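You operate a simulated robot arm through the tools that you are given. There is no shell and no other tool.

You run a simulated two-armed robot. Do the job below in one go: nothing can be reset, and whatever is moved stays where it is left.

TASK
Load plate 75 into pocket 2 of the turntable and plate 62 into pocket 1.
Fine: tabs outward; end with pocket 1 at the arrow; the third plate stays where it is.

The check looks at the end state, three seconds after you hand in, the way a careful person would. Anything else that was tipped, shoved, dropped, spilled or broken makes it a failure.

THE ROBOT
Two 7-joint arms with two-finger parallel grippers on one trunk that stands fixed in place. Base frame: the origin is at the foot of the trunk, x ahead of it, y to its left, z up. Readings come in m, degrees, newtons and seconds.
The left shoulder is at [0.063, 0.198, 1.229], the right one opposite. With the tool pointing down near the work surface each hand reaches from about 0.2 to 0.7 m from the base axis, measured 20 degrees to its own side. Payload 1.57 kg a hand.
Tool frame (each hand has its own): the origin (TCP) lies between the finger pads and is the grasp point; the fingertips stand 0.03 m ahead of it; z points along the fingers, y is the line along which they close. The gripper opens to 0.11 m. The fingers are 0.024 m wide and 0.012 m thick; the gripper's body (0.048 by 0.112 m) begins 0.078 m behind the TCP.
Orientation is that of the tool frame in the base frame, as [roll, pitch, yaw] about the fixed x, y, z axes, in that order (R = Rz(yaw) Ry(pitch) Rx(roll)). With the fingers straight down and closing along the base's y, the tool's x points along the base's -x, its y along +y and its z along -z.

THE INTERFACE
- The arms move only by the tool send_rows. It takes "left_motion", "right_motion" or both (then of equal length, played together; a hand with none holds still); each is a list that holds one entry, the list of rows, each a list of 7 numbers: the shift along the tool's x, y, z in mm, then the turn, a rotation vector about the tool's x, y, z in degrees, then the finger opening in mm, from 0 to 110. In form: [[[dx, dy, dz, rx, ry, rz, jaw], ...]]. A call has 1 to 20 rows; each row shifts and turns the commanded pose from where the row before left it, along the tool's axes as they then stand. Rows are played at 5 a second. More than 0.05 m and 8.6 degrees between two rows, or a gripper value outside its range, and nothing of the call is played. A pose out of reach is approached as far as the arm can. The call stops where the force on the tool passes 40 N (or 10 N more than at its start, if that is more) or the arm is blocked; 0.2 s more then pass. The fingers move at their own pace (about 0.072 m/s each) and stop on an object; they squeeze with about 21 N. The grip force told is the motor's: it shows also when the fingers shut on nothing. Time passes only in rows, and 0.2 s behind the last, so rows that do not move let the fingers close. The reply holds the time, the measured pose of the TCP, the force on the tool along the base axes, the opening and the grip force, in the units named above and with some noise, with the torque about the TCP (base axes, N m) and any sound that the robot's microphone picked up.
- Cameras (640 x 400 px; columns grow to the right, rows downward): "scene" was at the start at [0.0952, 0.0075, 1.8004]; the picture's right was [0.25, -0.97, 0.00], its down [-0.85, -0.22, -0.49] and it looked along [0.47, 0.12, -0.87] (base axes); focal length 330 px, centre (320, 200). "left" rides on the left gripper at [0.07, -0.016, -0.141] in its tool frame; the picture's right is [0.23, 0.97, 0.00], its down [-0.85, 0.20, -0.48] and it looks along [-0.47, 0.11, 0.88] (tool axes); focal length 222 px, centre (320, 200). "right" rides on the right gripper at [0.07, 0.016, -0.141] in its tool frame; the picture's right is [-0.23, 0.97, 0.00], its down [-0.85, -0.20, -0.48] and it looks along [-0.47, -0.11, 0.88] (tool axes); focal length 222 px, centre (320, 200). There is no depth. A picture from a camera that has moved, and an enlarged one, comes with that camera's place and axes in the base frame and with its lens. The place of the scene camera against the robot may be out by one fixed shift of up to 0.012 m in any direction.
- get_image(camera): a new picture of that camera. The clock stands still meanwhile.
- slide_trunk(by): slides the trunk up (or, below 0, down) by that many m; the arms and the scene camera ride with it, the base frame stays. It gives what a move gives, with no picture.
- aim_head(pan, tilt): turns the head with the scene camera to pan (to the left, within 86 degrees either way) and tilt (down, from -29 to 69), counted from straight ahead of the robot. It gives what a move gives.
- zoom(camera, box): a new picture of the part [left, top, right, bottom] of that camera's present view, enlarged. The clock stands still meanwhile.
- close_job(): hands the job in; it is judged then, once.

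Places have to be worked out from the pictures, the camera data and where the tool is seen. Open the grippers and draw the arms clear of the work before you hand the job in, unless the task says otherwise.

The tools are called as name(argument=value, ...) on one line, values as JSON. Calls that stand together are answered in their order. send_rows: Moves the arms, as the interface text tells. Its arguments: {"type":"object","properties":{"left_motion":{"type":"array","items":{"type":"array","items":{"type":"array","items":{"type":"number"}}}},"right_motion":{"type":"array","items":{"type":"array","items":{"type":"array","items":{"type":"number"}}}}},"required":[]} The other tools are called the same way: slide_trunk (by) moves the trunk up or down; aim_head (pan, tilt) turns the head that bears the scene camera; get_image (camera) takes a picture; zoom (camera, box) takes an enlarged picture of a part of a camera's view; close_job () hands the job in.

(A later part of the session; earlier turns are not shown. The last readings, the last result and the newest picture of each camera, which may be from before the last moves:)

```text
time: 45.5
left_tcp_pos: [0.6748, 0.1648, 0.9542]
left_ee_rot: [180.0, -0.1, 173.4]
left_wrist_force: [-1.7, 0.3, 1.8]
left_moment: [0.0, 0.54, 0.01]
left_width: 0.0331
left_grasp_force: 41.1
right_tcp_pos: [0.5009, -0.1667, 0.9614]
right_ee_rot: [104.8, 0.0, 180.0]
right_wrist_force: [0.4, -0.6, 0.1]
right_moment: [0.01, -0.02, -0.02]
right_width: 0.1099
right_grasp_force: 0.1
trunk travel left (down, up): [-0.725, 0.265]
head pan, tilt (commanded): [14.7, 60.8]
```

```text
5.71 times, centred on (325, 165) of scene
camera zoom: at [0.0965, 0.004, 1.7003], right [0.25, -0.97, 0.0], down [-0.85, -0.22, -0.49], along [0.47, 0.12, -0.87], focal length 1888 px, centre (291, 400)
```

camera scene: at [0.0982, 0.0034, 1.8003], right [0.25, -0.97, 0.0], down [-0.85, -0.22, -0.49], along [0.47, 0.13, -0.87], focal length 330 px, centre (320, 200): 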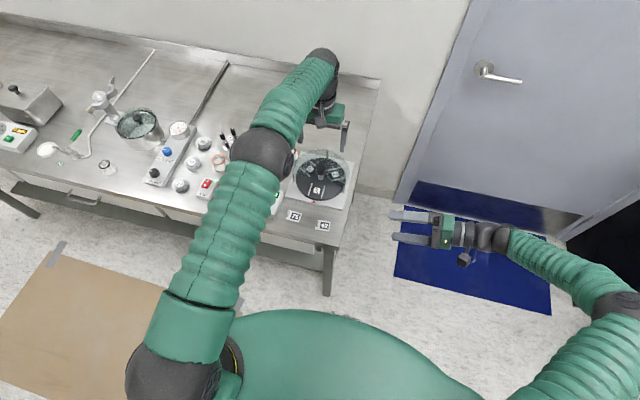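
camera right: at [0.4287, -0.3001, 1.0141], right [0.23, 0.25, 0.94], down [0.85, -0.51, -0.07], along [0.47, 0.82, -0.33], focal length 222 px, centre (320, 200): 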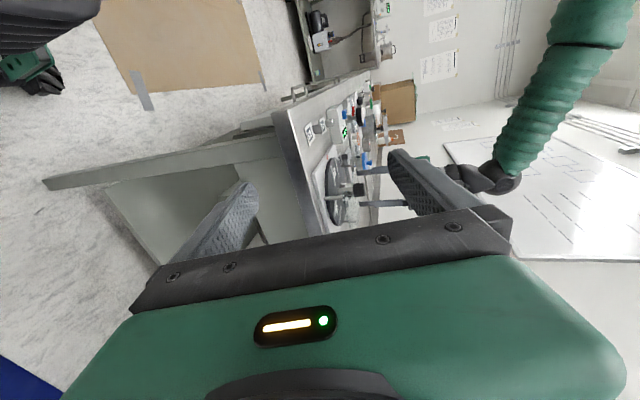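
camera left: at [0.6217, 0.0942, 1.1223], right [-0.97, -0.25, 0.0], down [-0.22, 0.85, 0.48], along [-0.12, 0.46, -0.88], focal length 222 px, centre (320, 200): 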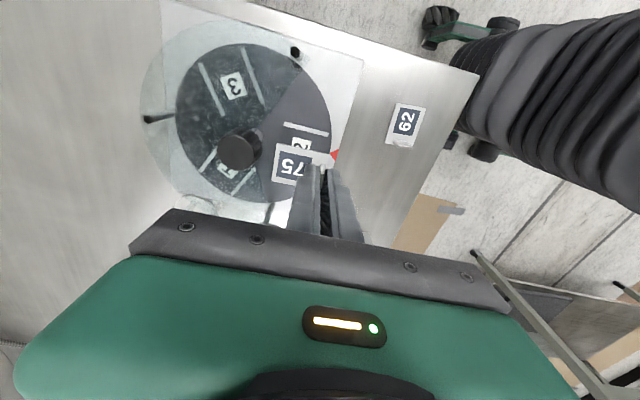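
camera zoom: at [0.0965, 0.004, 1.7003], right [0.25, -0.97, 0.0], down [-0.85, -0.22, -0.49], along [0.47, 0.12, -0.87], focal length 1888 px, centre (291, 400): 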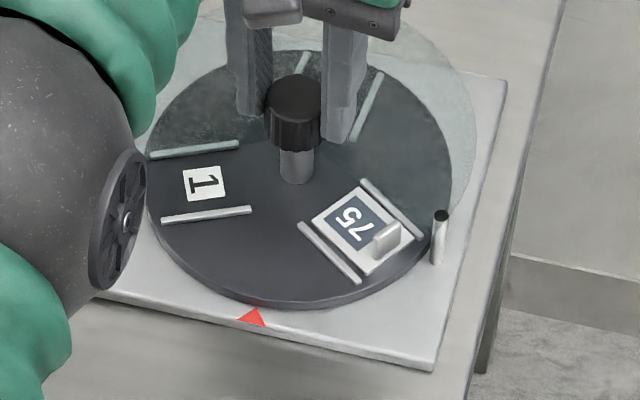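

The tab passes about 5 mm below the cover's underside. I'll turn the remaining 66° to bring pocket 1 back to the arrow.

send_rows(left_motion=[[[0, 0, 0, 0, 0, -7, 0], [0, 0, 0, 0, 0, -7, 0], [0, 0, 0, 0, 0, -7, 0], [0, 0, 0, 0, 0, -7, 0], [0, 0, 0, 0, 0, -7, 0], [0, 0, 0, 0, 0, -7, 0], [0, 0, 0, 0, 0, -7, 0], [0, 0, 0, 0, 0, -7, 0], [0, 0, 0, 0, 0, -7, 0], [0, 0, 0, 0, 0, -3, 0], [0, 0, 0, 0, 0, 0, 0]]])

zoom(camera="scene", box=[280, 130, 370, 210])

zoom(camera="left", box=[220, 60, 420, 220])

zoom(camera="right", box=[315, 145, 405, 215])

```text
time: 47.9
left_tcp_pos: [0.6761, 0.165, 0.9534]
left_ee_rot: [-180.0, 0.1, -120.6]
left_wrist_force: [-3.4, -2.7, 0.6]
left_moment: [-0.15, 0.01, -0.75]
left_width: 0.033
left_grasp_force: 41.7
right_tcp_pos: [0.5004, -0.1679, 0.9628]
right_ee_rot: [104.9, -0.1, -180.0]
right_wrist_force: [0.6, 0.3, 0.0]
right_moment: [-0.01, -0.01, -0.01]
right_width: 0.1101
right_grasp_force: 0.0
trunk travel left (down, up): [-0.725, 0.265]
head pan, tilt (commanded): [14.7, 60.8]
```

```text
5.00 times, centred on (325, 170) of scene
camera zoom: at [0.0963, 0.0028, 1.7004], right [0.25, -0.97, 0.0], down [-0.85, -0.22, -0.49], along [0.47, 0.13, -0.87], focal length 1652 px, centre (295, 350)
```

zoom: 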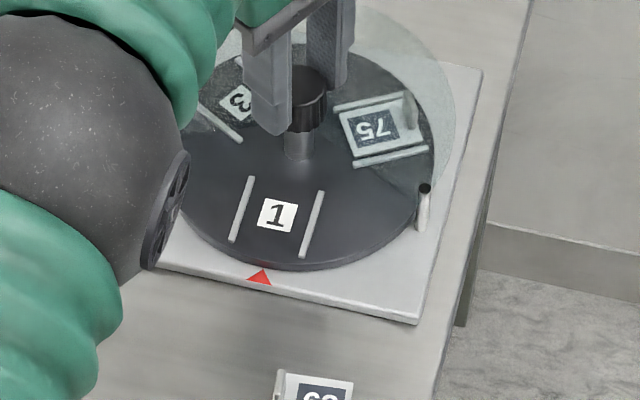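

```text
2.50 times, centred on (320, 140) of left
camera zoom: at [0.654, 0.0959, 1.097], right [-0.95, 0.3, 0.0], down [0.26, 0.84, 0.48], along [0.14, 0.46, -0.88], focal length 555 px, centre (320, 350)
```

zoom: 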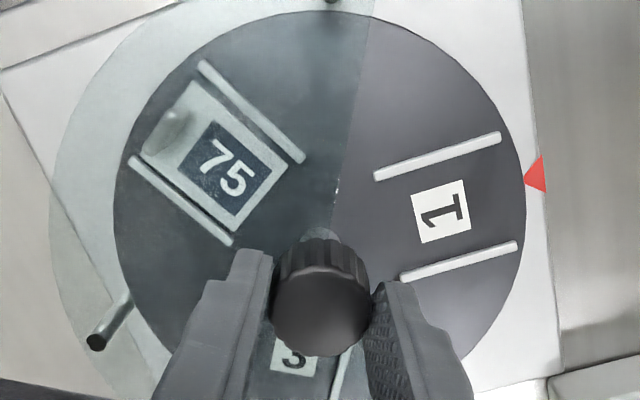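

```text
5.71 times, centred on (360, 180) of right
camera zoom: at [0.4285, -0.3005, 1.0141], right [0.23, 0.25, 0.94], down [0.85, -0.51, -0.07], along [0.47, 0.82, -0.33], focal length 1269 px, centre (91, 314)
```

zoom: 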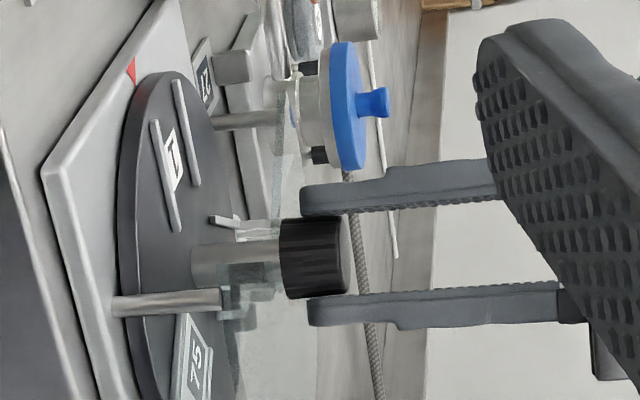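

Pocket 1 is back at the arrow and plate 75 is still seated under the cover. I'll release the knob and lift off, then check that the disc angle stays.

send_rows(left_motion=[[[0, 0, 0, 0, 0, 0, 45], [0, 0, 0, 0, 0, 0, 60], [0, 0, -15, 0, 0, 0, 60], [0, 0, -40, 0, 0, 0, 60], [0, 0, -40, 0, 0, 0, 60]]])

zoom(camera="scene", box=[280, 130, 370, 210])

zoom(camera="left", box=[210, 30, 430, 220])

```text
time: 49.1
left_tcp_pos: [0.6742, 0.1671, 1.0508]
left_ee_rot: [179.9, 0.0, -120.6]
left_wrist_force: [-0.2, -0.2, 0.1]
left_moment: [0.01, 0.02, -0.01]
left_width: 0.0598
left_grasp_force: 0.0
right_tcp_pos: [0.5012, -0.1674, 0.9628]
right_ee_rot: [105.0, 0.0, 180.0]
right_wrist_force: [-0.7, -0.4, -0.4]
right_moment: [0.02, 0.01, 0.0]
right_width: 0.11
right_grasp_force: 0.1
trunk travel left (down, up): [-0.725, 0.265]
head pan, tilt (commanded): [14.7, 60.8]
```

```text
5.00 times, centred on (325, 170) of scene
camera zoom: at [0.0961, 0.0039, 1.7003], right [0.25, -0.97, 0.0], down [-0.85, -0.22, -0.49], along [0.47, 0.12, -0.87], focal length 1652 px, centre (295, 350)
```

zoom: 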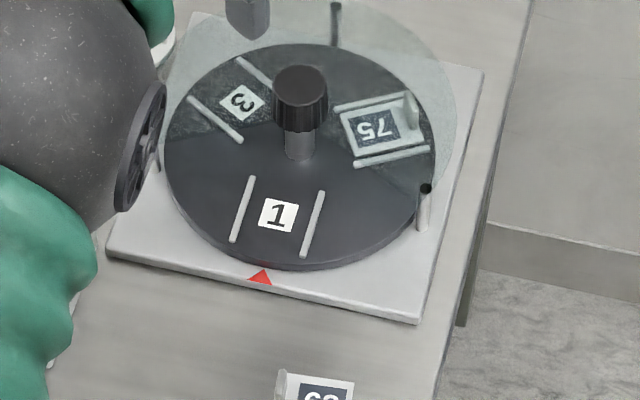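

```text
2.11 times, centred on (320, 125) of left
camera zoom: at [0.6531, 0.0977, 1.1933], right [-0.95, 0.3, 0.0], down [0.26, 0.84, 0.48], along [0.14, 0.46, -0.88], focal length 468 px, centre (320, 358)
```

zoom: 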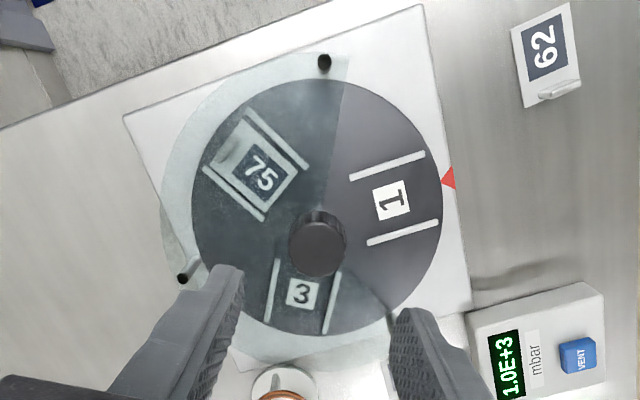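

The disc stayed aligned and plate 75 is in pocket 2. Now I'll go to plate 62, turning the hand to about yaw −174 and moving over its tab near (0.516, 0.133).

send_rows(left_motion=[[[0, 0, 0, 0, 0, 7.6, 60], [0, 0, 0, 0, 0, 7.6, 60], [0, 0, 0, 0, 0, 7.6, 60], [0, 0, 0, 0, 0, 7.6, 60], [0, 0, 0, 0, 0, 7.6, 60], [0, 0, 0, 0, 0, 7.6, 60], [0, 0, 0, 0, 0, 7.9, 60], [40.4, -4.2, 0, 0, 0, 0, 60], [40.4, -4.2, 0, 0, 0, 0, 60], [40.4, -4.2, 0, 0, 0, 0, 60], [40.4, -4.2, 0, 0, 0, 0, 26], [0, 0, 0, 0, 0, 0, 26]]])

get_image(camera="left")

zoom(camera="left", box=[270, 90, 370, 170])

```text
time: 51.7
left_tcp_pos: [0.5146, 0.1322, 1.0476]
left_ee_rot: [179.9, 0.1, -174.1]
left_wrist_force: [0.0, 0.2, -0.2]
left_moment: [0.01, -0.04, -0.01]
left_width: 0.0258
left_grasp_force: 0.0
right_tcp_pos: [0.5007, -0.1664, 0.9627]
right_ee_rot: [104.9, -0.2, 180.0]
right_wrist_force: [-0.6, 0.9, -0.2]
right_moment: [-0.01, 0.0, 0.04]
right_width: 0.1099
right_grasp_force: 0.0
trunk travel left (down, up): [-0.725, 0.265]
head pan, tilt (commanded): [14.7, 60.8]
```

```text
taken
camera left: at [0.4469, 0.1077, 1.1893], right [-0.33, 0.95, 0.0], down [0.83, 0.29, 0.48], along [0.45, 0.16, -0.88], focal length 222 px, centre (320, 200)
```

left: 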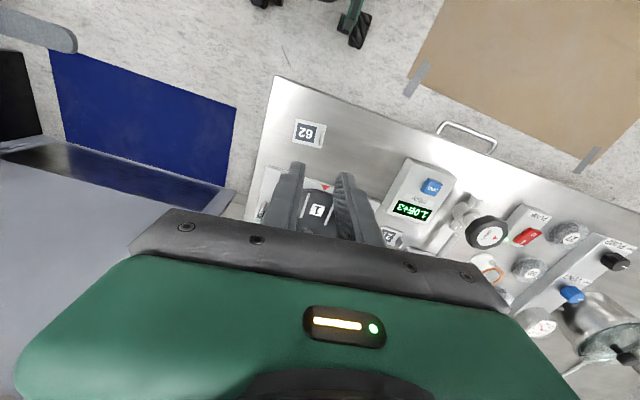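

```text
5.00 times, centred on (320, 130) of left
camera zoom: at [0.4469, 0.1077, 1.1893], right [-0.33, 0.95, 0.0], down [0.83, 0.29, 0.48], along [0.45, 0.16, -0.88], focal length 1111 px, centre (320, 550)
```

zoom: 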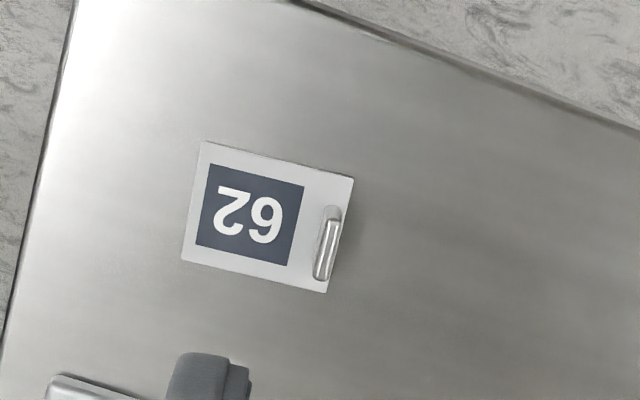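

The hand is already parallel to plate 62, and its tab is at about (−0.7, +2.5) mm in the tool frame. I'll shift and descend to just above the tab.

send_rows(left_motion=[[[-0.7, 2.5, 0, 0, 0, 0, 26], [0, 0, 43, 0, 0, 0, 26], [0, 0, 43, 0, 0, 0, 26], [0, 0, 41, 0, 0, 0, 26], [0, 0, 0, 0, 0, 0, 26]]])

zoom(camera="left", box=[290, 145, 350, 190])

zoom(camera="right", box=[295, 105, 355, 155])

```text
time: 52.9
left_tcp_pos: [0.518, 0.1336, 0.9204]
left_ee_rot: [179.9, 0.0, -174.1]
left_wrist_force: [-0.7, -1.3, 0.6]
left_moment: [-0.02, 0.01, 0.0]
left_width: 0.026
left_grasp_force: 0.2
right_tcp_pos: [0.4996, -0.1677, 0.9621]
right_ee_rot: [105.1, 0.0, -180.0]
right_wrist_force: [0.2, 0.8, 0.6]
right_moment: [0.0, 0.02, 0.03]
right_width: 0.1101
right_grasp_force: 0.0
trunk travel left (down, up): [-0.725, 0.265]
head pan, tilt (commanded): [14.7, 60.8]
```

```text
8.89 times, centred on (320, 168) of left
camera zoom: at [0.4498, 0.1092, 1.0623], right [-0.33, 0.95, 0.0], down [0.83, 0.29, 0.48], along [0.45, 0.16, -0.88], focal length 1974 px, centre (320, 489)
```

zoom: 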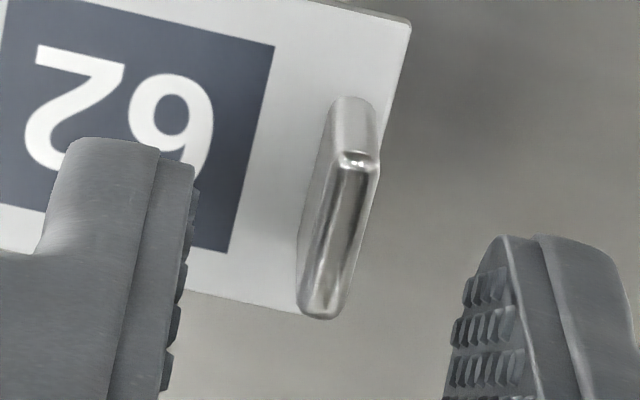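

```text
8.00 times, centred on (325, 130) of right
camera zoom: at [0.4286, -0.3002, 1.0142], right [0.23, 0.25, 0.94], down [0.85, -0.51, -0.07], along [0.47, 0.82, -0.33], focal length 1777 px, centre (280, 760)
```

zoom: 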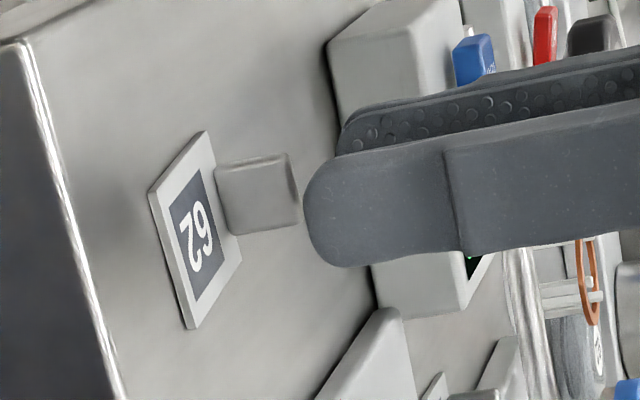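

The tab is about (+2, +1.6) mm off the hand axis. I'll correct that and descend 20 mm so the fingers straddle the tab.

send_rows(left_motion=[[[1.6, 1.6, 0, 0, 0, 0, 26], [0, 0, 5, 0, 0, 0, 26], [0, 0, 5, 0, 0, 0, 26], [0, 0, 5, 0, 0, 0, 26], [0, 0, 5, 0, 0, 0, 26], [0, 0, 0, 0, 0, 0, 26]]])

zoom(camera="left", box=[280, 130, 360, 190])

zoom(camera="right", box=[295, 105, 355, 155])

```text
time: 54.3
left_tcp_pos: [0.515, 0.1376, 0.9026]
left_ee_rot: [179.9, -0.1, -174.1]
left_wrist_force: [0.1, -0.2, -0.4]
left_moment: [-0.03, -0.03, -0.01]
left_width: 0.0261
left_grasp_force: 0.1
right_tcp_pos: [0.5005, -0.1678, 0.9622]
right_ee_rot: [104.9, 0.0, -180.0]
right_wrist_force: [0.0, 0.7, 0.1]
right_moment: [-0.01, 0.0, 0.01]
right_width: 0.1097
right_grasp_force: 0.1
trunk travel left (down, up): [-0.725, 0.265]
head pan, tilt (commanded): [14.7, 60.8]
```

```text
6.67 times, centred on (320, 160) of left
camera zoom: at [0.447, 0.1128, 1.0447], right [-0.33, 0.95, 0.0], down [0.83, 0.29, 0.48], along [0.45, 0.16, -0.88], focal length 1481 px, centre (320, 467)
```

zoom: 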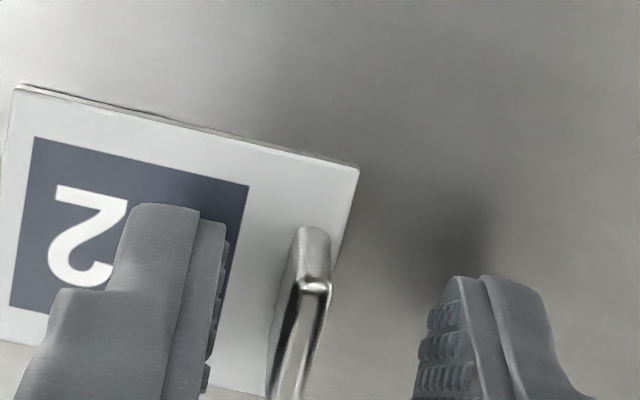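

```text
8.00 times, centred on (325, 130) of right
camera zoom: at [0.4289, -0.3001, 1.014], right [0.23, 0.25, 0.94], down [0.85, -0.51, -0.07], along [0.47, 0.82, -0.33], focal length 1777 px, centre (280, 760)
```

zoom: 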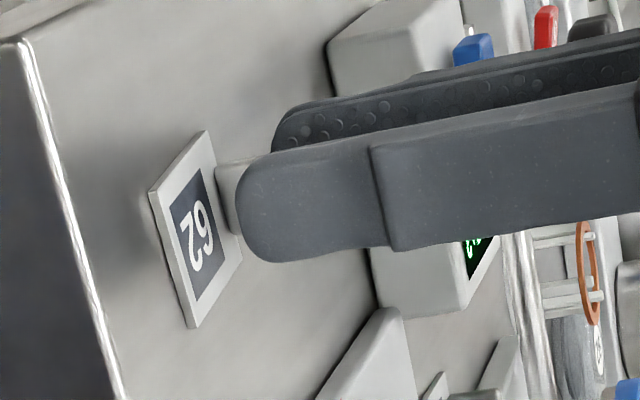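

The tab is now about 1.8 mm toward tool −y and the hand is about 3 mm higher than I want. I'll trim −1.5 mm, go down 3 mm, and check.

send_rows(left_motion=[[[0, -1.5, 0, 0, 0, 0, 24], [0, 0, 2, 0, 0, 0, 24], [0, 0, 1, 0, 0, 0, 24], [0, 0, 0, 0, 0, 0, 24]]])

zoom(camera="left", box=[280, 130, 360, 190])

zoom(camera="right", box=[305, 110, 345, 145])

```text
time: 55.3
left_tcp_pos: [0.5142, 0.1342, 0.8987]
left_ee_rot: [180.0, 0.0, -174.1]
left_wrist_force: [0.1, 0.0, -0.2]
left_moment: [0.01, 0.02, 0.01]
left_width: 0.024
left_grasp_force: 0.0
right_tcp_pos: [0.5005, -0.166, 0.9613]
right_ee_rot: [104.9, 0.0, -179.9]
right_wrist_force: [-0.8, -0.2, 0.3]
right_moment: [0.01, 0.02, -0.01]
right_width: 0.1101
right_grasp_force: 0.1
trunk travel left (down, up): [-0.725, 0.265]
head pan, tilt (commanded): [14.7, 60.8]
```

```text
6.67 times, centred on (320, 160) of left
camera zoom: at [0.4473, 0.1107, 1.0414], right [-0.33, 0.95, 0.0], down [0.83, 0.29, 0.48], along [0.45, 0.16, -0.88], focal length 1481 px, centre (320, 467)
```

zoom: 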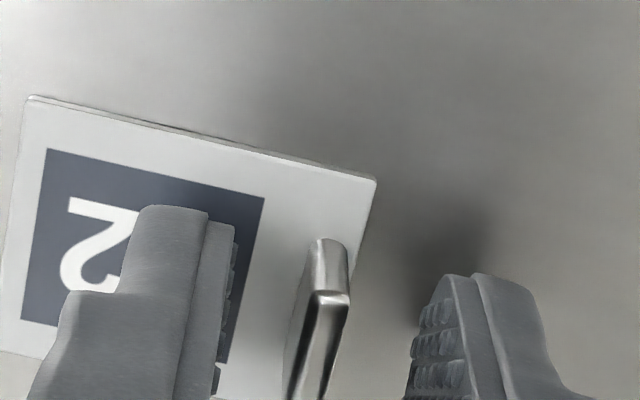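

```text
11.43 times, centred on (325, 128) of right
camera zoom: at [0.4289, -0.3001, 1.014], right [0.23, 0.25, 0.94], down [0.85, -0.51, -0.07], along [0.47, 0.82, -0.33], focal length 2538 px, centre (263, 1029)
```

zoom: 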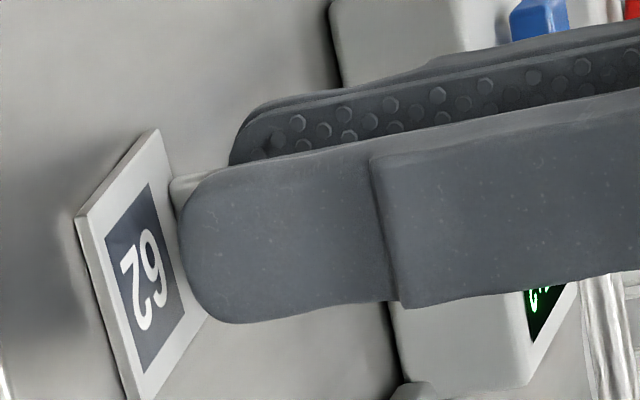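

The tab is centred between the pads with the tips just above the plate. I'll close the jaw on it.

send_rows(left_motion=[[[0, 0, 0, 0, 0, 0, 12], [0, 0, 0, 0, 0, 0, 0], [0, 0, 0, 0, 0, 0, 0], [0, 0, 0, 0, 0, 0, 0]]])

zoom(camera="right", box=[305, 110, 345, 145])

```text
time: 56.3
left_tcp_pos: [0.5147, 0.133, 0.899]
left_ee_rot: [179.9, 0.1, -174.1]
left_wrist_force: [0.9, 0.3, -0.1]
left_moment: [-0.04, -0.02, -0.01]
left_width: 0.0039
left_grasp_force: 21.1
right_tcp_pos: [0.501, -0.1661, 0.963]
right_ee_rot: [104.9, 0.0, 179.9]
right_wrist_force: [-0.8, 0.7, 0.1]
right_moment: [0.02, 0.0, -0.02]
right_width: 0.1101
right_grasp_force: 0.0
trunk travel left (down, up): [-0.725, 0.265]
head pan, tilt (commanded): [14.7, 60.8]
```

```text
11.43 times, centred on (325, 128) of right
camera zoom: at [0.4289, -0.3001, 1.014], right [0.23, 0.25, 0.94], down [0.85, -0.51, -0.07], along [0.47, 0.82, -0.33], focal length 2538 px, centre (263, 1029)
```

zoom: 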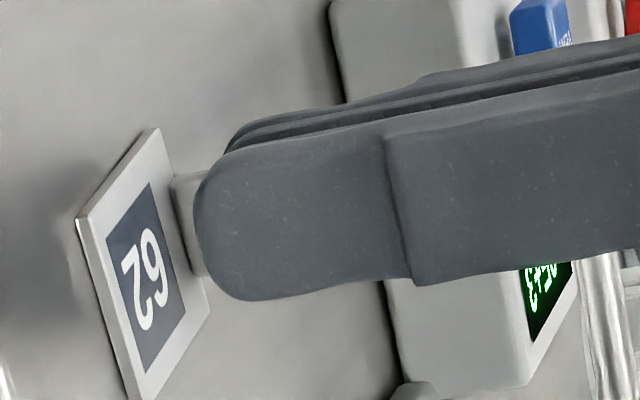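

Plate 62 is gripped by its tab. I'll lift it to z≈0.98, turn about 86° counter-clockwise, and carry it above pocket 1.

send_rows(left_motion=[[[0, 0, -5, 0, 0, 0, 0], [0, 0, -15, 0, 0, 0, 0], [0, 0, -30, 0, 0, 0, 0], [0, 0, -30, 0, 0, 0, 0], [0, 0, 0, 0, 0, -7.8, 0], [0, 0, 0, 0, 0, -7.8, 0], [0, 0, 0, 0, 0, -7.8, 0], [0, 0, 0, 0, 0, -7.8, 0], [0, 0, 0, 0, 0, -7.8, 0], [0, 0, 0, 0, 0, -7.8, 0], [0, 0, 0, 0, 0, -7.8, 0], [0, 0, 0, 0, 0, -7.8, 0], [0, 0, 0, 0, 0, -7.8, 0], [0, 0, 0, 0, 0, -7.8, 0], [0, 0, 0, 0, 0, -7.8, 0], [-8.9, -30.4, 0, 0, 0, 0, 0], [-8.9, -30.4, 0, 0, 0, 0, 0], [-8.9, -30.4, 0, 0, 0, 0, 0], [0, 0, 0, 0, 0, 0, 0]]])

zoom(camera="left", box=[240, 105, 360, 195])

zoom(camera="left", box=[160, 30, 360, 215])

zoom(camera="scene", box=[270, 130, 370, 220])

```text
time: 60.3
left_tcp_pos: [0.6027, 0.1627, 0.9797]
left_ee_rot: [-179.9, 0.0, -88.3]
left_wrist_force: [-0.2, -0.6, -0.4]
left_moment: [0.01, 0.02, -0.01]
left_width: 0.0042
left_grasp_force: 21.2
right_tcp_pos: [0.4996, -0.1666, 0.9626]
right_ee_rot: [104.9, 0.0, 180.0]
right_wrist_force: [-0.9, 0.0, 0.6]
right_moment: [-0.04, -0.01, -0.02]
right_width: 0.11
right_grasp_force: 0.1
trunk travel left (down, up): [-0.725, 0.265]
head pan, tilt (commanded): [14.7, 60.8]
```

```text
4.44 times, centred on (300, 150) of left
camera zoom: at [0.6216, 0.0928, 1.1211], right [-0.97, -0.26, 0.0], down [-0.22, 0.85, 0.48], along [-0.12, 0.46, -0.88], focal length 987 px, centre (409, 422)
```

zoom: 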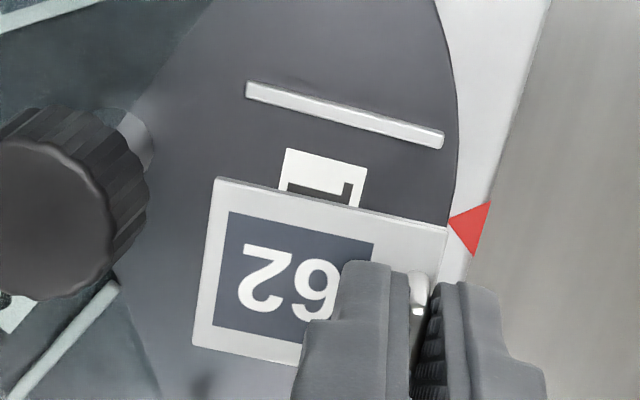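

```text
2.16 times, centred on (260, 122) of left
camera zoom: at [0.6216, 0.0928, 1.1211], right [-0.97, -0.26, 0.0], down [-0.22, 0.85, 0.48], along [-0.12, 0.46, -0.88], focal length 480 px, centre (450, 368)
```

zoom: 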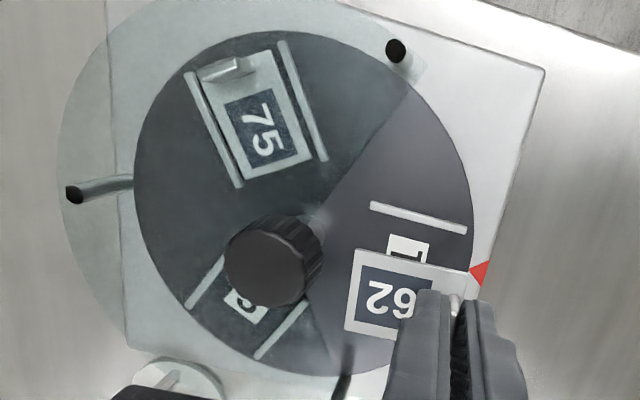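

```text
4.44 times, centred on (320, 175) of scene
camera zoom: at [0.0964, 0.0039, 1.7003], right [0.25, -0.97, 0.0], down [-0.85, -0.22, -0.49], along [0.47, 0.12, -0.87], focal length 1469 px, centre (320, 311)
```

zoom: 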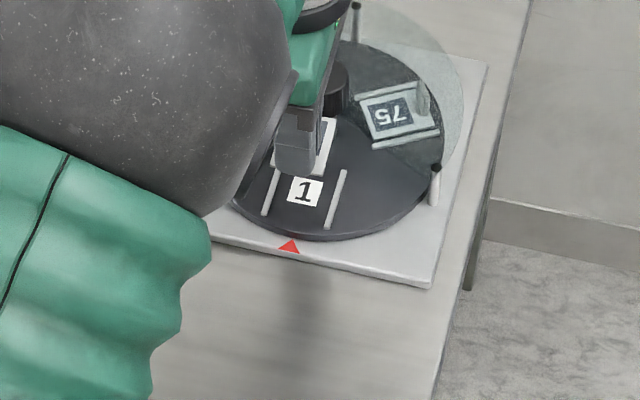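

From the rail and hub, pocket 1's axis is about 1.2° off the hand and its centreline about 1.2 mm toward tool −x. I'll correct the yaw and position, then descend to just above the rails and re-measure.

send_rows(left_motion=[[[-1.2, -1.4, 0, 0, 0, 0, 0], [0, 0, 0, 0, 0, 1.1, 0], [0, 0, 17, 0, 0, 0, 0], [0, 0, 17, 0, 0, 0, 0], [0, 0, 15, 0, 0, 0, 0], [0, 0, 0, 0, 0, 0, 0]]])

zoom(camera="left", box=[240, 105, 360, 195])

zoom(camera="right", box=[325, 145, 375, 185])

```text
time: 61.7
left_tcp_pos: [0.6066, 0.1648, 0.9293]
left_ee_rot: [-179.9, 0.1, -89.4]
left_wrist_force: [0.6, -0.8, -1.5]
left_moment: [0.01, 0.03, 0.02]
left_width: 0.0039
left_grasp_force: 21.2
right_tcp_pos: [0.5009, -0.1668, 0.9625]
right_ee_rot: [104.9, 0.0, -180.0]
right_wrist_force: [-0.5, 0.3, 0.7]
right_moment: [0.03, -0.01, -0.03]
right_width: 0.1096
right_grasp_force: 0.0
trunk travel left (down, up): [-0.725, 0.265]
head pan, tilt (commanded): [14.7, 60.8]
```

```text
4.44 times, centred on (300, 150) of left
camera zoom: at [0.6239, 0.0952, 1.0721], right [-0.97, -0.24, 0.0], down [-0.21, 0.85, 0.48], along [-0.11, 0.47, -0.88], focal length 987 px, centre (409, 422)
```

zoom: 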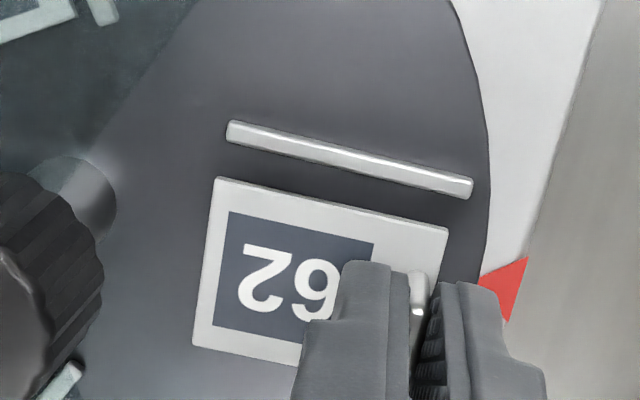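

```text
10.00 times, centred on (350, 165) of right
camera zoom: at [0.4288, -0.3001, 1.0141], right [0.23, 0.25, 0.94], down [0.85, -0.51, -0.07], along [0.47, 0.82, -0.33], focal length 2221 px, centre (20, 550)
```

zoom: 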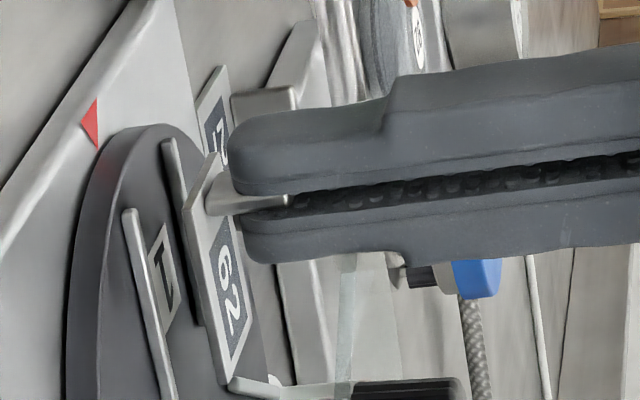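

The arm lags slightly after big moves, so it overshot. I now read the plate about 1.9 mm off sideways and 1.5 mm too far in. I'll correct and let the arm settle for a second before measuring again.

send_rows(left_motion=[[[1.7, 1.3, 0, 0, 0, 0, 0], [0, 0, 0, 0, 0, 0, 0], [0, 0, 0, 0, 0, 0, 0], [0, 0, 0, 0, 0, 0, 0], [0, 0, 0, 0, 0, 0, 0], [0, 0, 0, 0, 0, 0, 0]]])

zoom(camera="left", box=[240, 105, 360, 195])

```text
time: 63.1
left_tcp_pos: [0.6049, 0.1626, 0.9305]
left_ee_rot: [180.0, 0.1, -89.4]
left_wrist_force: [0.0, 0.3, -0.3]
left_moment: [0.01, -0.01, 0.03]
left_width: 0.0039
left_grasp_force: 21.1
right_tcp_pos: [0.5015, -0.1677, 0.9618]
right_ee_rot: [104.9, -0.1, 180.0]
right_wrist_force: [0.5, 0.2, 0.4]
right_moment: [0.01, 0.0, -0.03]
right_width: 0.1099
right_grasp_force: 0.1
trunk travel left (down, up): [-0.725, 0.265]
head pan, tilt (commanded): [14.7, 60.8]
```

```text
4.44 times, centred on (300, 150) of left
camera zoom: at [0.6227, 0.0932, 1.0723], right [-0.97, -0.24, 0.0], down [-0.21, 0.85, 0.48], along [-0.11, 0.47, -0.88], focal length 987 px, centre (409, 422)
```

zoom: 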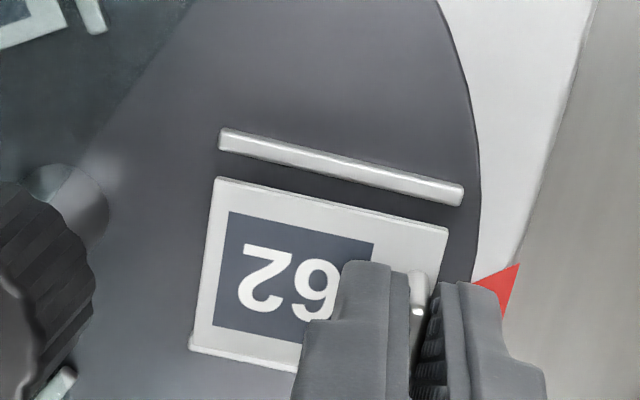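

The plate is now centred on the pocket: the midline is within about 0.3 mm and it is lengthwise centred. I'll lower 8.5 mm and let it settle.

send_rows(left_motion=[[[0, 0, 3, 0, 0, 0, 0], [0, 0, 3, 0, 0, 0, 0], [0, 0, 2.5, 0, 0, 0, 0], [0, 0, 0, 0, 0, 0, 0], [0, 0, 0, 0, 0, 0, 0], [0, 0, 0, 0, 0, 0, 0]]])

zoom(camera="left", box=[240, 105, 360, 195])

zoom(camera="right", box=[325, 145, 375, 185])

```text
time: 64.5
left_tcp_pos: [0.605, 0.1627, 0.9222]
left_ee_rot: [179.8, 0.1, -89.5]
left_wrist_force: [-0.1, 0.2, 0.2]
left_moment: [0.01, -0.02, 0.0]
left_width: 0.0039
left_grasp_force: 21.0
right_tcp_pos: [0.5013, -0.1667, 0.9628]
right_ee_rot: [104.9, -0.1, 180.0]
right_wrist_force: [0.2, 0.8, 0.9]
right_moment: [0.01, 0.01, 0.0]
right_width: 0.1099
right_grasp_force: 0.1
trunk travel left (down, up): [-0.725, 0.265]
head pan, tilt (commanded): [14.7, 60.8]
```

```text
4.44 times, centred on (300, 150) of left
camera zoom: at [0.6224, 0.0932, 1.064], right [-0.97, -0.24, 0.0], down [-0.21, 0.85, 0.48], along [-0.11, 0.47, -0.88], focal length 987 px, centre (409, 422)
```

zoom: 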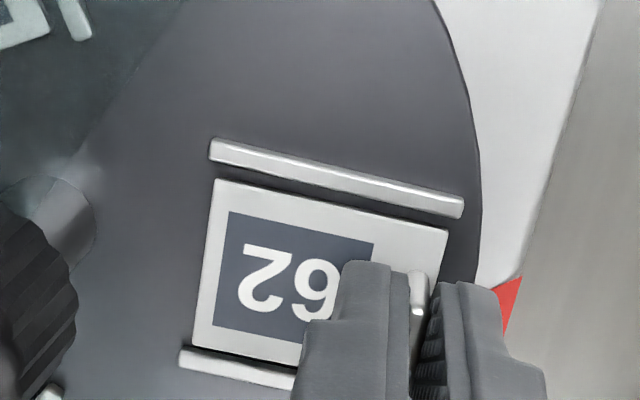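

```text
10.00 times, centred on (350, 165) of right
camera zoom: at [0.4289, -0.3001, 1.014], right [0.23, 0.25, 0.94], down [0.85, -0.51, -0.07], along [0.47, 0.82, -0.33], focal length 2221 px, centre (20, 550)
```

zoom: 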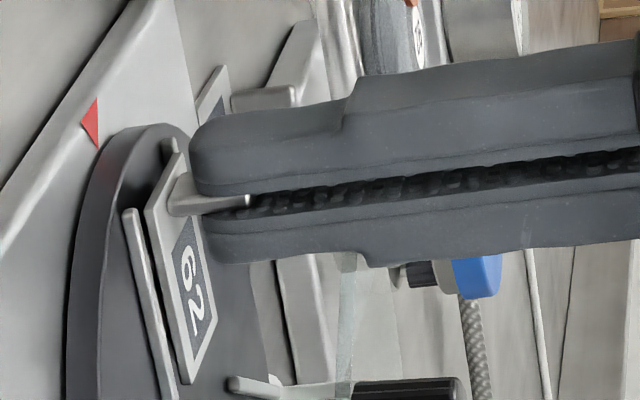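

The alignment matches what I saw with plate 75. I'll lower the last few millimetres in 1 mm rows.

send_rows(left_motion=[[[0, 0, 1, 0, 0, 0, 0], [0, 0, 1, 0, 0, 0, 0], [0, 0, 1, 0, 0, 0, 0], [0, 0, 0, 0, 0, 0, 0]]])

zoom(camera="left", box=[240, 105, 360, 195])

zoom(camera="right", box=[325, 145, 375, 185])

```text
time: 65.5
left_tcp_pos: [0.6052, 0.1633, 0.9181]
left_ee_rot: [-179.9, 0.1, -89.4]
left_wrist_force: [0.1, -0.1, -1.0]
left_moment: [-0.01, 0.05, 0.0]
left_width: 0.004
left_grasp_force: 20.9
right_tcp_pos: [0.5005, -0.1667, 0.9616]
right_ee_rot: [104.9, 0.1, -180.0]
right_wrist_force: [-0.2, 0.0, -0.5]
right_moment: [0.0, -0.02, 0.01]
right_width: 0.1099
right_grasp_force: 0.0
trunk travel left (down, up): [-0.725, 0.265]
head pan, tilt (commanded): [14.7, 60.8]
```

```text
4.44 times, centred on (300, 150) of left
camera zoom: at [0.6224, 0.0929, 1.0607], right [-0.97, -0.24, 0.0], down [-0.21, 0.85, 0.48], along [-0.11, 0.47, -0.88], focal length 987 px, centre (409, 422)
```

zoom: 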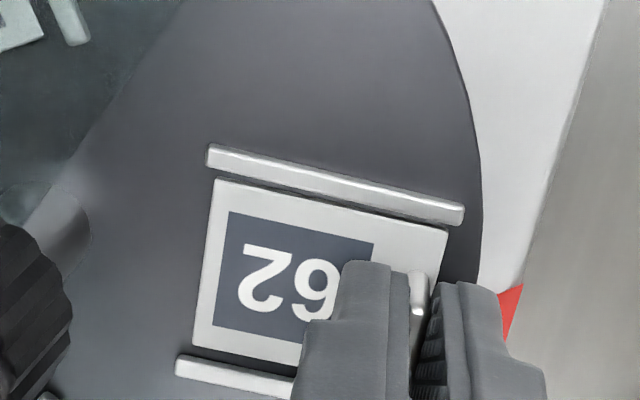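

```text
10.00 times, centred on (350, 165) of right
camera zoom: at [0.4289, -0.3001, 1.014], right [0.23, 0.25, 0.94], down [0.85, -0.51, -0.07], along [0.47, 0.82, -0.33], focal length 2221 px, centre (20, 550)
```

zoom: 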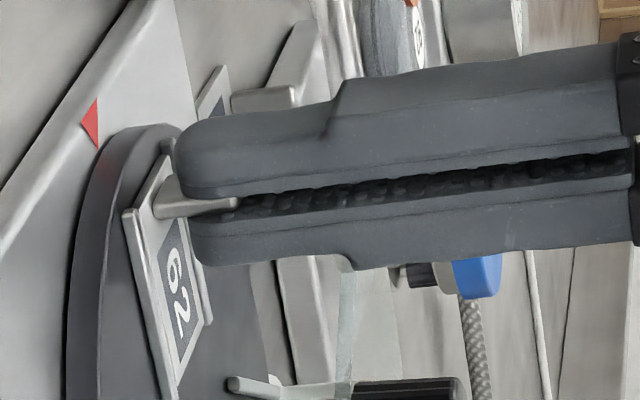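

The plate has gone below the rail tops, still with no contact. I'll lower 1.5 mm more to touch down.

send_rows(left_motion=[[[0, 0, 0.8, 0, 0, 0, 0], [0, 0, 0.5, 0, 0, 0, 0], [0, 0, 0, 0, 0, 0, 0]]])

zoom(camera="right", box=[325, 145, 375, 185])

```text
time: 66.3
left_tcp_pos: [0.6048, 0.1631, 0.9182]
left_ee_rot: [-180.0, 0.1, -89.4]
left_wrist_force: [0.7, 0.1, 1.4]
left_moment: [-0.04, -0.03, 0.0]
left_width: 0.0042
left_grasp_force: 20.9
right_tcp_pos: [0.5011, -0.1661, 0.963]
right_ee_rot: [105.1, 0.0, -180.0]
right_wrist_force: [0.6, -0.7, -0.1]
right_moment: [-0.01, 0.0, -0.04]
right_width: 0.1101
right_grasp_force: 0.1
trunk travel left (down, up): [-0.725, 0.265]
head pan, tilt (commanded): [14.7, 60.8]
```

```text
10.00 times, centred on (350, 165) of right
camera zoom: at [0.4288, -0.3001, 1.0141], right [0.23, 0.25, 0.94], down [0.85, -0.51, -0.07], along [0.47, 0.82, -0.33], focal length 2221 px, centre (20, 550)
```

zoom: 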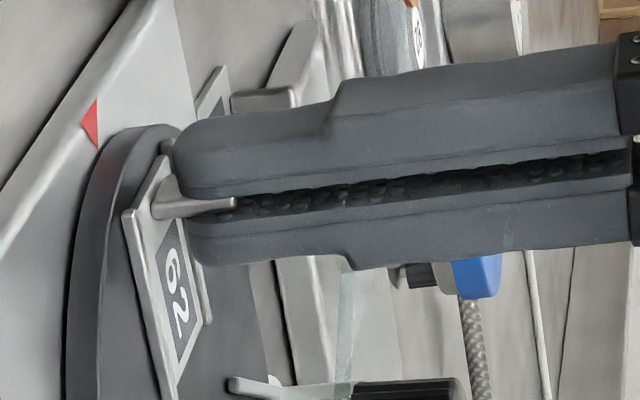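

There is light contact at 1.4 N. One more 0.5 mm step should confirm it is seated, then I'll release a little and look.

send_rows(left_motion=[[[0, 0, 0.5, 0, 0, 0, 0], [0, 0, 0, 0, 0, 0, 0]]])

```text
time: 66.9
left_tcp_pos: [0.6053, 0.1628, 0.9184]
left_ee_rot: [-179.9, 0.1, -89.6]
left_wrist_force: [1.3, -0.3, 5.7]
left_moment: [-0.02, -0.02, -0.02]
left_width: 0.0039
left_grasp_force: 20.8
right_tcp_pos: [0.5005, -0.1677, 0.9635]
right_ee_rot: [105.0, 0.0, -180.0]
right_wrist_force: [0.8, 0.1, 0.0]
right_moment: [-0.02, 0.02, 0.0]
right_width: 0.1099
right_grasp_force: 0.0
trunk travel left (down, up): [-0.725, 0.265]
head pan, tilt (commanded): [14.7, 60.8]
```

The plate is seated: 5.7 N, the same as plate 75 on touchdown. I'll ease up 0.5 mm and open the jaw slightly.

send_rows(left_motion=[[[0, 0, -0.5, 0, 0, 0, 0], [0, 0, 0, 0, 0, 0, 8], [0, 0, 0, 0, 0, 0, 18], [0, 0, 0, 0, 0, 0, 18]]])

zoom(camera="left", box=[240, 105, 360, 195])

zoom(camera="right", box=[325, 145, 375, 185])

```text
time: 67.9
left_tcp_pos: [0.6048, 0.1635, 0.9172]
left_ee_rot: [180.0, 0.2, -89.4]
left_wrist_force: [-0.8, 0.0, 0.3]
left_moment: [-0.01, 0.03, -0.02]
left_width: 0.018
left_grasp_force: 0.1
right_tcp_pos: [0.4996, -0.1663, 0.9617]
right_ee_rot: [104.8, 0.0, 180.0]
right_wrist_force: [0.1, 0.6, 0.4]
right_moment: [0.01, 0.02, 0.02]
right_width: 0.1099
right_grasp_force: 0.0
trunk travel left (down, up): [-0.725, 0.265]
head pan, tilt (commanded): [14.7, 60.8]
```

```text
4.44 times, centred on (300, 150) of left
camera zoom: at [0.622, 0.093, 1.0597], right [-0.97, -0.24, 0.0], down [-0.21, 0.85, 0.48], along [-0.11, 0.47, -0.88], focal length 987 px, centre (409, 422)
```

zoom: 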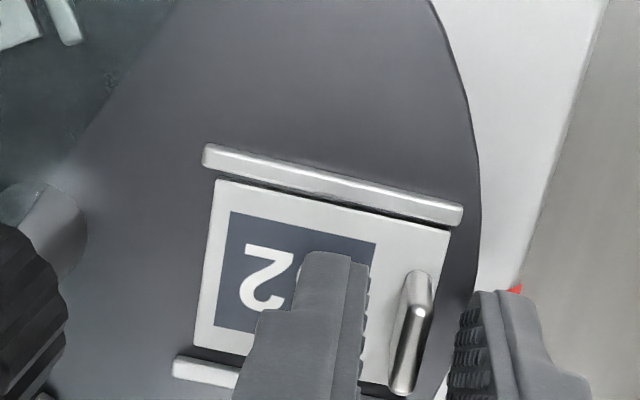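

```text
10.00 times, centred on (350, 165) of right
camera zoom: at [0.429, -0.3002, 1.0139], right [0.23, 0.25, 0.94], down [0.85, -0.51, -0.07], along [0.47, 0.82, -0.33], focal length 2221 px, centre (20, 550)
```

zoom: 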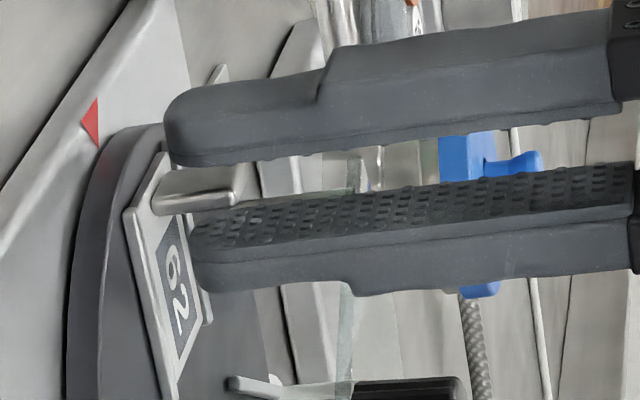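

Plate 62 lies flat between the rails of pocket 1 with its tab outward. I'll lift straight up and look at the final state from above.

send_rows(left_motion=[[[0, 0, -4, 0, 0, 0, 18], [0, 0, -15, 0, 0, 0, 18], [0, 0, -40, 0, 0, 0, 18], [0, 0, -45, 0, 0, 0, 18], [0, 0, -45, 0, 0, 0, 18], [0, 0, -45, 0, 0, 0, 18], [0, 0, -45, 0, 0, 0, 40]]])

zoom(camera="left", box=[180, 60, 400, 230])

zoom(camera="scene", box=[270, 130, 370, 220])

zoom(camera="right", box=[305, 125, 385, 235])

```text
time: 69.5
left_tcp_pos: [0.6056, 0.1635, 1.1548]
left_ee_rot: [179.9, 0.1, -89.5]
left_wrist_force: [-0.5, -0.2, 1.2]
left_moment: [-0.03, 0.03, -0.03]
left_width: 0.04
left_grasp_force: 0.0
right_tcp_pos: [0.5008, -0.1673, 0.9627]
right_ee_rot: [105.0, 0.0, 179.9]
right_wrist_force: [-0.6, -0.1, 0.6]
right_moment: [-0.02, -0.05, 0.0]
right_width: 0.1101
right_grasp_force: 0.0
trunk travel left (down, up): [-0.725, 0.265]
head pan, tilt (commanded): [14.7, 60.8]
```

```text
2.35 times, centred on (290, 145) of left
camera zoom: at [0.6217, 0.0934, 1.2982], right [-0.97, -0.24, 0.0], down [-0.21, 0.85, 0.48], along [-0.11, 0.47, -0.88], focal length 523 px, centre (391, 329)
```

zoom: 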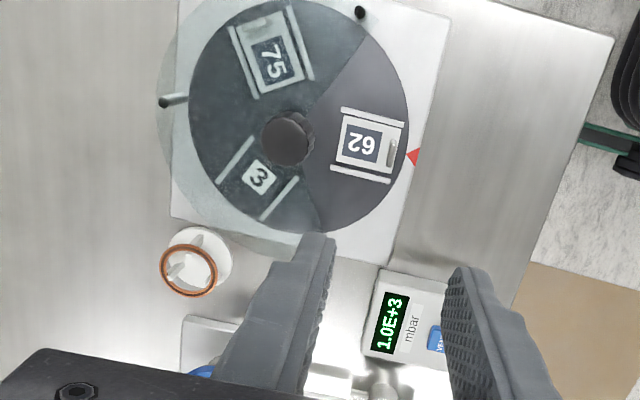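

```text
4.44 times, centred on (320, 175) of scene
camera zoom: at [0.0956, 0.0039, 1.7003], right [0.25, -0.97, 0.0], down [-0.85, -0.22, -0.49], along [0.47, 0.12, -0.87], focal length 1469 px, centre (320, 311)
```

zoom: 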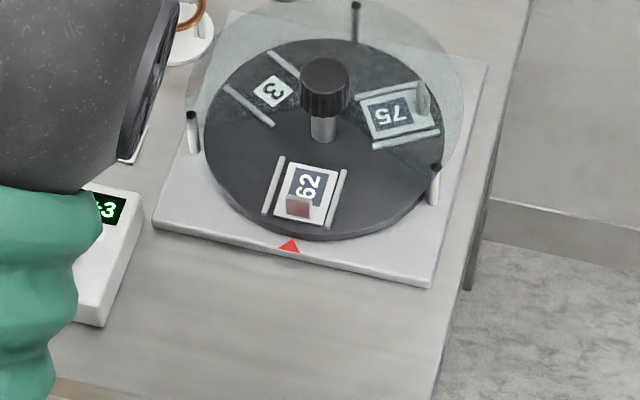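

```text
3.64 times, centred on (345, 180) of right
camera zoom: at [0.4284, -0.3001, 1.0143], right [0.23, 0.25, 0.94], down [0.85, -0.51, -0.07], along [0.47, 0.82, -0.33], focal length 808 px, centre (229, 273)
```

zoom: 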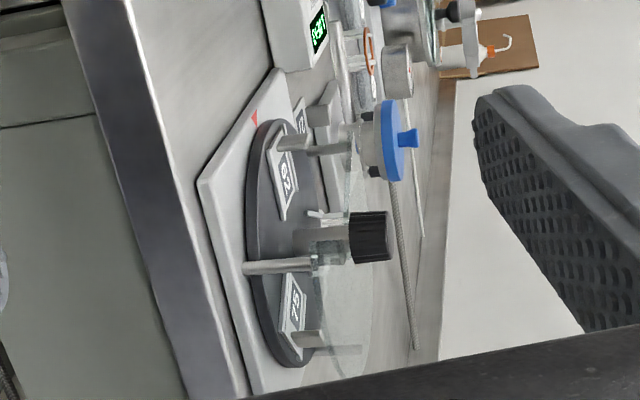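

Both plates look properly seated. I'll zoom in on the arrow alignment and on plate 27 before withdrawing the arms.

zoom(camera="left", box=[270, 95, 350, 155])

zoom(camera="scene", box=[285, 140, 355, 195])

```text
6.67 times, centred on (310, 125) of left
camera zoom: at [0.6217, 0.0934, 1.2982], right [-0.97, -0.24, 0.0], down [-0.21, 0.85, 0.48], along [-0.11, 0.47, -0.88], focal length 1481 px, centre (387, 700)
```

zoom: 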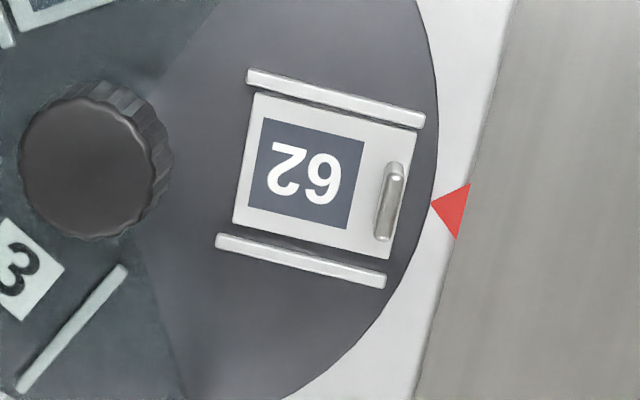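

```text
7.27 times, centred on (320, 168) of scene
camera zoom: at [0.0956, 0.0039, 1.7003], right [0.25, -0.97, 0.0], down [-0.85, -0.22, -0.49], along [0.47, 0.12, -0.87], focal length 2403 px, centre (320, 436)
```

zoom: 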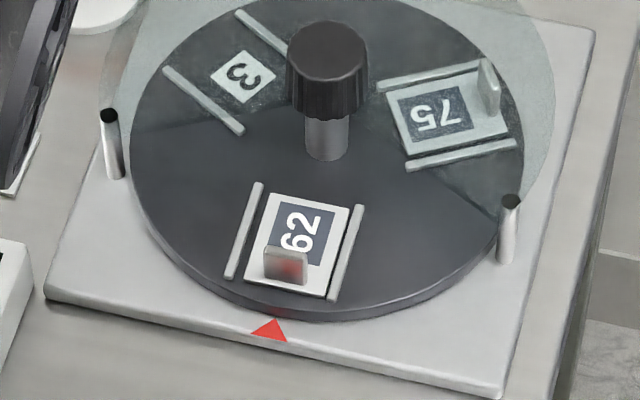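

The pocket 1 centreline hits the arrow within about half a degree, and both plates sit between their rails with tabs outward. I'll withdraw the left arm up and back, and pull the right hand further away from the table.

send_rows(left_motion=[[[0, 0, -40, 0, 0, 0, 40], [-28.2, 33.9, -1, 0, 0, 0, 40], [-28.2, 33.9, -1, 0, 0, 0, 40], [-28.2, 33.9, -1, 0, 0, 0, 60], [-28.2, 33.9, -1, 0, 0, 0, 80], [-28.2, 33.9, -1, 0, 0, 0, 110], [-28.2, 33.9, -1, 0, 0, 0, 110], [0, 0, 0, 0, 0, 0, 110]]], right_motion=[[[0, 0, -20, 0, 0, 0, 110], [0, 0, -20, 0, 0, 0, 110], [0, 0, -20, 0, 0, 0, 110], [0, 0, -20, 0, 0, 0, 110], [0, 0, -20, 0, 0, 0, 110], [0, 0, 0, 0, 0, 0, 110], [0, 0, 0, 0, 0, 0, 110], [0, 0, 0, 0, 0, 0, 110]]])

get_image(camera="scene")

zoom(camera="scene", box=[230, 130, 370, 230])

get_image(camera="left")

```text
time: 71.3
left_tcp_pos: [0.4, 0.33, 1.2025]
left_ee_rot: [180.0, 0.1, -89.5]
left_wrist_force: [0.0, 0.7, 0.3]
left_moment: [-0.01, -0.02, 0.03]
left_width: 0.1101
left_grasp_force: 0.1
right_tcp_pos: [0.5006, -0.2627, 0.9877]
right_ee_rot: [105.0, 0.0, -180.0]
right_wrist_force: [0.7, -0.6, -0.3]
right_moment: [0.01, 0.01, 0.01]
right_width: 0.1097
right_grasp_force: 0.1
trunk travel left (down, up): [-0.725, 0.265]
head pan, tilt (commanded): [14.7, 60.8]
```

```text
taken
camera scene: at [0.0958, 0.0052, 1.7003], right [0.25, -0.97, 0.0], down [-0.85, -0.22, -0.49], along [0.47, 0.12, -0.87], focal length 330 px, centre (320, 200)
```

scene: 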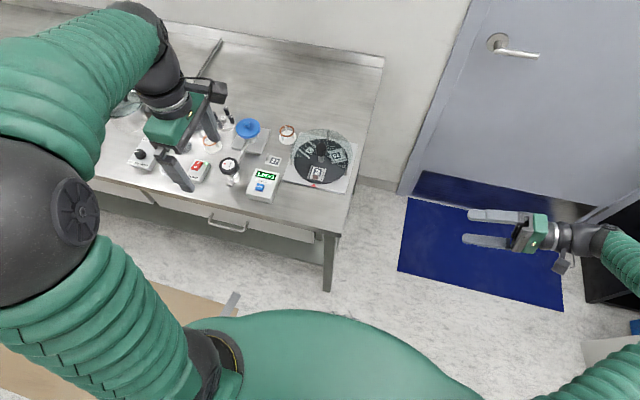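

```text
4.00 times, centred on (300, 180) of scene
camera zoom: at [0.0958, 0.0052, 1.7003], right [0.25, -0.97, 0.0], down [-0.85, -0.22, -0.49], along [0.47, 0.12, -0.87], focal length 1322 px, centre (400, 280)
```

zoom: 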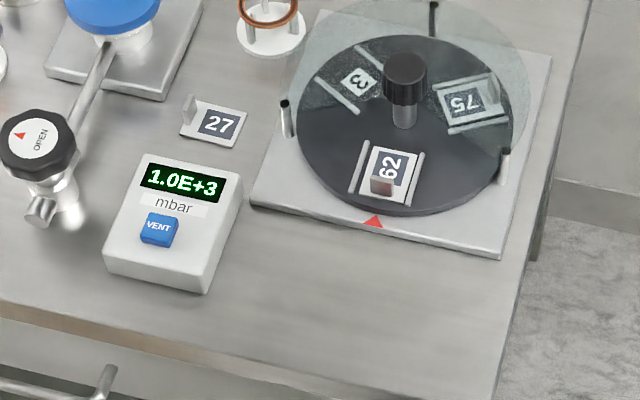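

```text
taken
camera left: at [0.4179, 0.2608, 1.344], right [-0.97, -0.24, 0.0], down [-0.21, 0.85, 0.48], along [-0.11, 0.47, -0.88], focal length 222 px, centre (320, 200)
```

left: 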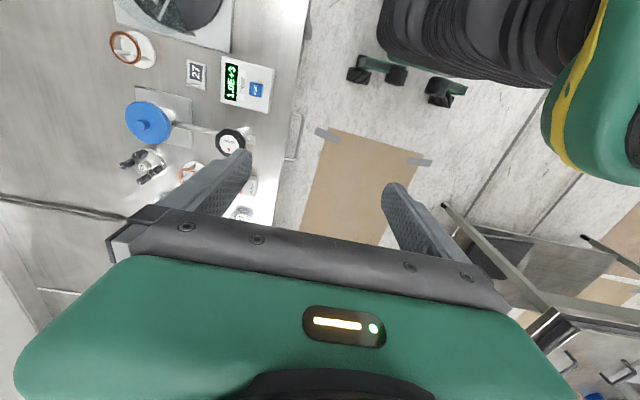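

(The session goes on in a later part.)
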